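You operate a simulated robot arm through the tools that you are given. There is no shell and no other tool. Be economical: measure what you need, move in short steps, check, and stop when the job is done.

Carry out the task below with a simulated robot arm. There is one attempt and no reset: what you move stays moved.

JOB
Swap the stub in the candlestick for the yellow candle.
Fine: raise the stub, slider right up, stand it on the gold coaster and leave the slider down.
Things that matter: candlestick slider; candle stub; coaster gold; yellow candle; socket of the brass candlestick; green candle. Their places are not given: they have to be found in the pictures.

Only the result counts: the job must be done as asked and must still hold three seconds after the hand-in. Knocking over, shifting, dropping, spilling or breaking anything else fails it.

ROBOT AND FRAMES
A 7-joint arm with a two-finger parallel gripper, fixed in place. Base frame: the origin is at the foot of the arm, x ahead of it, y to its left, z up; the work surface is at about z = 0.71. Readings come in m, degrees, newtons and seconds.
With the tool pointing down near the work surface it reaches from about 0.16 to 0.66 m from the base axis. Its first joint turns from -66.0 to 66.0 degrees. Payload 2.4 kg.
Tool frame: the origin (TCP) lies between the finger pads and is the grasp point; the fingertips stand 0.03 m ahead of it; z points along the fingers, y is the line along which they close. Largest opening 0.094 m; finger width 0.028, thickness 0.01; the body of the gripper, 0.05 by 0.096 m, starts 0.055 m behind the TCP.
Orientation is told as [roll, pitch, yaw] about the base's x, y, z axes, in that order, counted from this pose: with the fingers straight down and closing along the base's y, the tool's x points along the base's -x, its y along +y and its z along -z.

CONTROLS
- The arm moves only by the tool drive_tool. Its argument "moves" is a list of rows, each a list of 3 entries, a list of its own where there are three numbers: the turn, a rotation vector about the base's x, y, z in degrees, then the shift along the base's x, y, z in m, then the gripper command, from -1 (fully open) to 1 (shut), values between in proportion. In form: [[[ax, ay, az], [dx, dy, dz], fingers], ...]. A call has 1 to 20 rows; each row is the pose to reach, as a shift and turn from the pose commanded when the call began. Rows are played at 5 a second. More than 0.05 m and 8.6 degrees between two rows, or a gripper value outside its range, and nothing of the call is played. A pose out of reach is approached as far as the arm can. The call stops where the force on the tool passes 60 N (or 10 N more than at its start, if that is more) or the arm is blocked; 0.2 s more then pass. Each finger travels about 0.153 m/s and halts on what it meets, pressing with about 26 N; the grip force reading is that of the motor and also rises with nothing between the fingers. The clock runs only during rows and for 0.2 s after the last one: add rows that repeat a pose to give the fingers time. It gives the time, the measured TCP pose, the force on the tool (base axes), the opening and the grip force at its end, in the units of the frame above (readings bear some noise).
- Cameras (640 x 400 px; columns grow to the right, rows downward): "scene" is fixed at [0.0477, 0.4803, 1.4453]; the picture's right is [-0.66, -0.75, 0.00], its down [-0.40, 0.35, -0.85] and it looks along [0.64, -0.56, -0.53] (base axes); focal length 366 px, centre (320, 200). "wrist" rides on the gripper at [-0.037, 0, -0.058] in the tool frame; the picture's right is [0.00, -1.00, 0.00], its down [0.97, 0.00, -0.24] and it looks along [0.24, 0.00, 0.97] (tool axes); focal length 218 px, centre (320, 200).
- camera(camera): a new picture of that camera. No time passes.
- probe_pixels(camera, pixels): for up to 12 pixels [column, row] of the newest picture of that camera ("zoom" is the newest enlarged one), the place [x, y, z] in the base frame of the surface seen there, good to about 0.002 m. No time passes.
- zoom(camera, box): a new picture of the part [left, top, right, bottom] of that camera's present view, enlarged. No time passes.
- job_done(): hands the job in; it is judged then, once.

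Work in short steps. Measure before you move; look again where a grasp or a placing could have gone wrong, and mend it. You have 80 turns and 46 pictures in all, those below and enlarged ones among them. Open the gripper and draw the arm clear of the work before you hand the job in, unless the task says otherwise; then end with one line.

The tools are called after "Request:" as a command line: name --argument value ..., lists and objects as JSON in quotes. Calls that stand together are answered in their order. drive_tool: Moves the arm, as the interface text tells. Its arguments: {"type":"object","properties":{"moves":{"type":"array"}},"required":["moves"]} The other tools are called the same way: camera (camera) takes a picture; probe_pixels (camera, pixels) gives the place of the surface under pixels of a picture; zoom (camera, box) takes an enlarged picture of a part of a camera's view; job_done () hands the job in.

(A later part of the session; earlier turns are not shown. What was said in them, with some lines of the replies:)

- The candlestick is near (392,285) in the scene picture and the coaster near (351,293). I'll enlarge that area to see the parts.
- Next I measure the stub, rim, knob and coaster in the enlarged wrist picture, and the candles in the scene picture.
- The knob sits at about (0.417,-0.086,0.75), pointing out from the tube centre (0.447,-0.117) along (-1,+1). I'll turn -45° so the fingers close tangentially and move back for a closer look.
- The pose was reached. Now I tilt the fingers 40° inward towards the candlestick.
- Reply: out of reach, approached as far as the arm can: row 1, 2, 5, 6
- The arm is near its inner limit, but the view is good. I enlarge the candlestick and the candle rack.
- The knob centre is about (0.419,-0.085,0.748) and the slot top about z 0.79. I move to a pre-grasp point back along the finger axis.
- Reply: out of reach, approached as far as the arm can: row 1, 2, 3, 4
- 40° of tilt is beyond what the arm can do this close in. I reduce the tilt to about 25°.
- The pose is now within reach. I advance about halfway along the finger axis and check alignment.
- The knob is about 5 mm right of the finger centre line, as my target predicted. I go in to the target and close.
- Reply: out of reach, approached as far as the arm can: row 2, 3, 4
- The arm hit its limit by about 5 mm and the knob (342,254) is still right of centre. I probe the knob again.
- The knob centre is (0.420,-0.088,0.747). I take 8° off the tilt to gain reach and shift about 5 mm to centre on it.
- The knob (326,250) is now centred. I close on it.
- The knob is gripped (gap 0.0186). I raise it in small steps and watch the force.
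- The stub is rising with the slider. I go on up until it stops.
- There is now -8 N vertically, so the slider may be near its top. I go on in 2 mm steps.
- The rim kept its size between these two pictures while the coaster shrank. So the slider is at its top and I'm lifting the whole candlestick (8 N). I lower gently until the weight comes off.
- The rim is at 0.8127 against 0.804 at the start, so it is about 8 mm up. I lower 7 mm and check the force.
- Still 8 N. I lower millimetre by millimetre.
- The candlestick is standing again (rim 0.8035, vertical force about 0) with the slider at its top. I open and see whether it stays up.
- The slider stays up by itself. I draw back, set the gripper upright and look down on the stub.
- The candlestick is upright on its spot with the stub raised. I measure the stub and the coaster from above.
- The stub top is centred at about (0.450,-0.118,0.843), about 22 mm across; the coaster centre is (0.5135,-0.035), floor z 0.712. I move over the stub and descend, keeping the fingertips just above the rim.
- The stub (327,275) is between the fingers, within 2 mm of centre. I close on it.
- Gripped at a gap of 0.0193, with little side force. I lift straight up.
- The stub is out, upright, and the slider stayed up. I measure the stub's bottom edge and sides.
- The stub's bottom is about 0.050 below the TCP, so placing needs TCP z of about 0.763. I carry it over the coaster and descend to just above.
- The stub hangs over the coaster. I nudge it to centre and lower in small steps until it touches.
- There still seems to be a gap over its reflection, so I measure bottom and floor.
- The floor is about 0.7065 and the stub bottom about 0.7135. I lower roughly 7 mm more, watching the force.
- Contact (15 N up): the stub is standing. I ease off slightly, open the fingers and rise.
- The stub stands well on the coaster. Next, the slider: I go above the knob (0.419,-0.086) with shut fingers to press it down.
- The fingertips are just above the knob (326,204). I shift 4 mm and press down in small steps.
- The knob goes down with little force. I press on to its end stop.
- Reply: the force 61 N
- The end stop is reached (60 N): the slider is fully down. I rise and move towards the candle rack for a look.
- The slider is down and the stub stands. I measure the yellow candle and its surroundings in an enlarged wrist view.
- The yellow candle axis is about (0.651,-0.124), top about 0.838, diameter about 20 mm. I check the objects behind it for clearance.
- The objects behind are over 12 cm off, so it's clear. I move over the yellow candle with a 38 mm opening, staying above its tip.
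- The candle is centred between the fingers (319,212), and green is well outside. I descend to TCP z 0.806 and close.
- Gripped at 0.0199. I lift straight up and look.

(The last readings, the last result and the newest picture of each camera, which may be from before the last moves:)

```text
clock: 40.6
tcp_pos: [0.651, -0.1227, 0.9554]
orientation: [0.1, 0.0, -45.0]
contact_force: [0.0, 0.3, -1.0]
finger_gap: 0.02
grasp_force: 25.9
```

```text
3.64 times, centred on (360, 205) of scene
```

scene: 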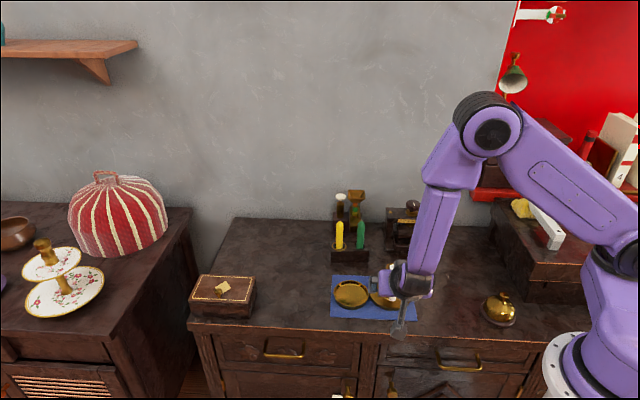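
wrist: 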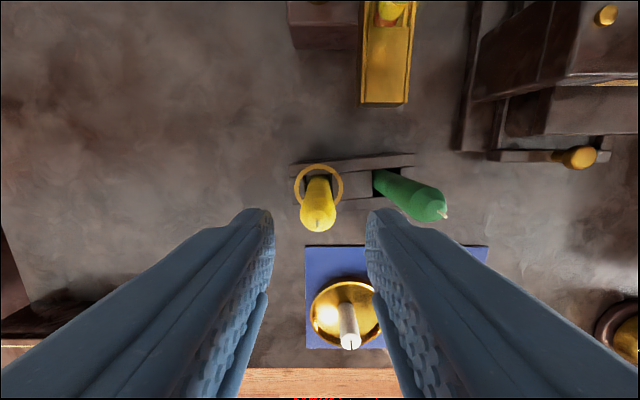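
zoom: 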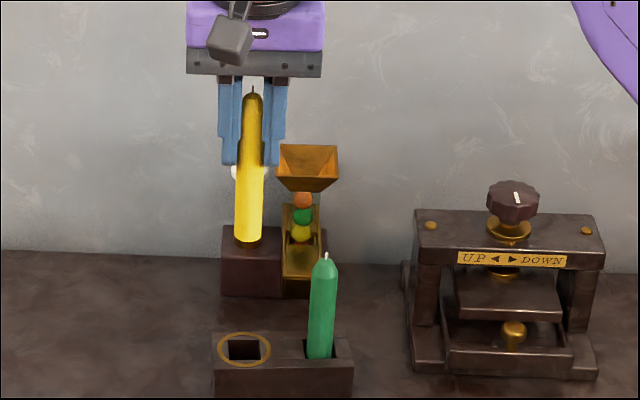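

The yellow candle is out, upright, and green is undisturbed. I measure its bottom and axis.

Request:
probe_pixels --camera "zoom" --pixels '[[248, 239], [248, 230], [250, 190], [253, 110], [249, 175], [238, 225], [259, 225], [240, 185], [261, 185]]'

```text
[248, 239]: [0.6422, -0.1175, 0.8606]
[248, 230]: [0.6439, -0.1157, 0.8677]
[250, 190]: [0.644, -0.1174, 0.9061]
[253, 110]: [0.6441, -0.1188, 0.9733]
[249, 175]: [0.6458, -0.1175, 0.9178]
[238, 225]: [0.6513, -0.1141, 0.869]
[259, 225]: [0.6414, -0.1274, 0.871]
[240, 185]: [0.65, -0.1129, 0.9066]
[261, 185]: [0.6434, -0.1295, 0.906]
```

The candle is vertical with its bottom about 0.097 below the TCP. I carry it over to the socket, holding the bottom about 6 cm above the rim.

Request:
drive_tool --moves '[[[0, 0, 0], [-0.01, 0, 0.01], 1], [[0, 0, 0], [-0.045, 0.001, 0.01], 1], [[0, 0, 0], [-0.085, 0.002, 0.01], 1], [[0, 0, 0], [-0.125, 0.003, 0.01], 1], [[0, 0, 0], [-0.165, 0.004, 0.01], 1], [[0, 0, 0], [-0.19, 0.005, 0.01], 1], [[0, 0, 0], [-0.201, 0.0055, 0.0], 1], [[0, 0, 0], [-0.201, 0.0055, 0.0], 1], [[0, 0, 0], [-0.201, 0.0055, 0.0], 1]]'

Request:
camera --camera "wrist"

```text
clock: 42.6
tcp_pos: [0.4495, -0.118, 0.9579]
orientation: [0.0, 0.0, -45.0]
contact_force: [-0.3, 0.5, -0.3]
finger_gap: 0.0198
grasp_force: 26.3
```

```text
9 pictures are left
```

wrist: 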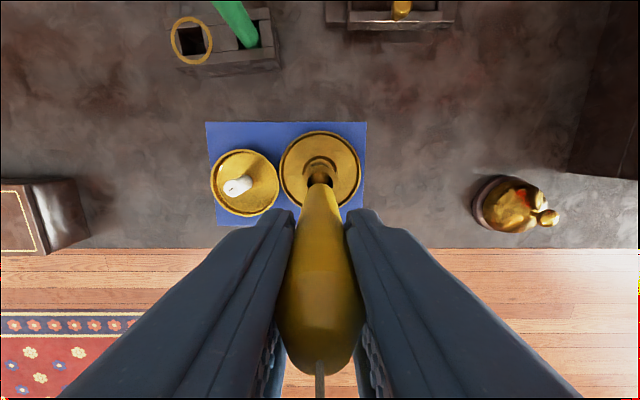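

The candle points at the hole. I lower until the bottom is about 1 cm above the rim and check in both views.

Request:
drive_tool --moves '[[[0, 0, 0], [0, 0, -0.02], 1], [[0, 0, 0], [0, 0, -0.043], 1], [[0, 0, 0], [0, 0, -0.043], 1], [[0, 0, 0], [0, 0, -0.043], 1]]'

Request:
zoom --camera "wrist" --box '[270, 120, 390, 220]'

Request:
zoom --camera "scene" --box '[362, 240, 422, 290]'

```text
clock: 43.6
tcp_pos: [0.4502, -0.1178, 0.9148]
orientation: [0.0, 0.0, -45.1]
contact_force: [0.0, 0.3, -0.8]
finger_gap: 0.0199
grasp_force: 26.3
```

```text
4.00 times, centred on (330, 170) of wrist
```

zoom: 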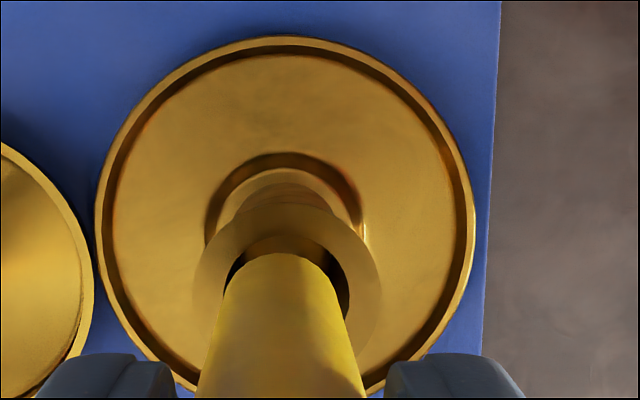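

```text
8.00 times, centred on (392, 265) of scene
```

zoom: 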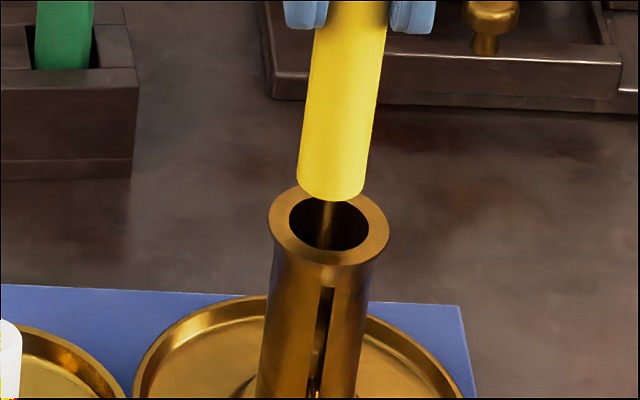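

Side alignment looks good in both views. To check the depth direction I probe rim points and the candle bottom.

Request:
probe_pixels --camera "zoom" --pixels '[[278, 229], [380, 229], [329, 257], [282, 210], [375, 210], [331, 195], [331, 170], [305, 180], [358, 185], [300, 250], [360, 250]]'

```text
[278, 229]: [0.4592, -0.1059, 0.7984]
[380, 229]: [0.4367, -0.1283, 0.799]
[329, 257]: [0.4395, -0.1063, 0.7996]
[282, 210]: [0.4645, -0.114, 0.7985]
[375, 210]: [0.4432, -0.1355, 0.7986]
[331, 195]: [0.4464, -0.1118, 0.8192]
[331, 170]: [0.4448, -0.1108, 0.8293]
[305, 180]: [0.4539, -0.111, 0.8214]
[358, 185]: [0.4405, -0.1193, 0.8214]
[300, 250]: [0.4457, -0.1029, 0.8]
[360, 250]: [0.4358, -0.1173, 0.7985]
```

The fitted rim centre is (0.4495,-0.119), and the candle axis is within about 1.5 mm of it. I shift 1 mm and insert.

Request:
drive_tool --moves '[[[0, 0, 0], [-0.0007, -0.001, -0.005], 1], [[0, 0, 0], [-0.0007, -0.001, -0.012], 1], [[0, 0, 0], [-0.0007, -0.001, -0.02], 1], [[0, 0, 0], [-0.0007, -0.001, -0.028], 1], [[0, 0, 0], [-0.0007, -0.001, -0.036], 1], [[0, 0, 0], [-0.0007, -0.001, -0.044], 1], [[0, 0, 0], [-0.0007, -0.001, -0.052], 1], [[0, 0, 0], [-0.0007, -0.001, -0.056], 1]]'

```text
clock: 45.4
tcp_pos: [0.4491, -0.1203, 0.8577]
orientation: [0.0, 0.0, -45.0]
contact_force: [0.7, 0.3, -0.5]
finger_gap: 0.0198
grasp_force: 26.1
```

No contact so far. I lower in 1–2 mm steps to the seat.

Request:
drive_tool --moves '[[[0, 0, 0], [0, 0, -0.002], 1], [[0, 0, 0], [0, 0, -0.004], 1], [[0, 0, 0], [0, 0, -0.006], 1], [[0, 0, 0], [0, 0, -0.008], 1], [[0, 0, 0], [0, 0, -0.009], 1], [[0, 0, 0], [0, 0, -0.01], 1]]'

Request:
zoom --camera "scene" --box '[362, 240, 422, 290]'

```text
clock: 46.8
tcp_pos: [0.4498, -0.119, 0.8483]
orientation: [0.2, -0.3, -45.0]
contact_force: [0.0, -3.7, 23.2]
finger_gap: 0.0198
grasp_force: 26.2
```

```text
8.00 times, centred on (392, 265) of scene
```

zoom: 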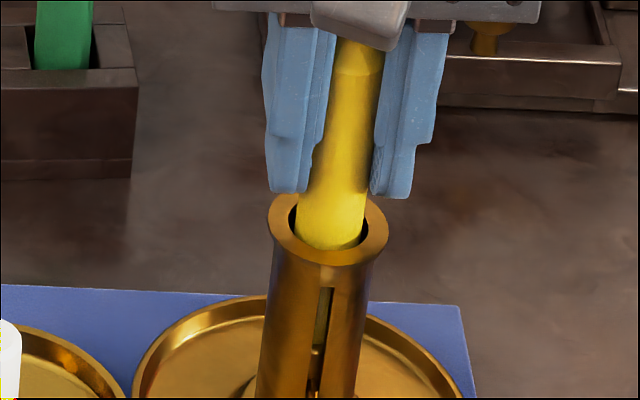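

The candle is seated (23 N up at z 0.848, as expected). I ease off, open and rise clear.

Request:
drive_tool --moves '[[[0, 0, 0], [0, 0, 0.001], 1], [[0, 0, 0], [0, 0, 0.001], 0.7], [[0, 0, 0], [0, 0, 0.001], 0.3], [[0, 0, 0], [0, 0, 0.001], 0], [[0, 0, 0], [0, 0, 0.03], 0], [[0, 0, 0], [0, 0, 0.07], 0], [[0, 0, 0], [0, 0, 0.11], 0], [[0, 0, 0], [-0.03, 0, 0.14], 0], [[0, 0, 0], [-0.06, 0, 0.15], -0.5], [[0, 0, 0], [-0.08, 0, 0.15], -1]]'

Request:
zoom --camera "scene" --box '[310, 190, 450, 320]'

```text
clock: 49.0
tcp_pos: [0.3671, -0.12, 0.9969]
orientation: [0.0, 0.0, -45.1]
contact_force: [0.4, 0.0, 0.1]
finger_gap: 0.0938
grasp_force: 0.0
```

```text
3.08 times, centred on (380, 255) of scene
```

zoom: 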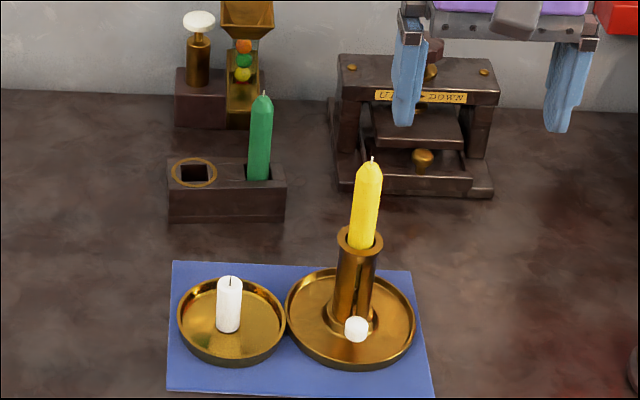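

The yellow candle stands in the socket, the stub is on the gold coaster, the slider is down, and the gripper is open and clear. I hand in.

Request:
job_done

```text
The job is handed in.
```

The swap is done and handed in: the yellow candle is in the candlestick, the stub stands on the gold coaster and the slider is down. While raising the slider I briefly lifted the whole candlestick about 1.5 cm, then set it back upright in its place.
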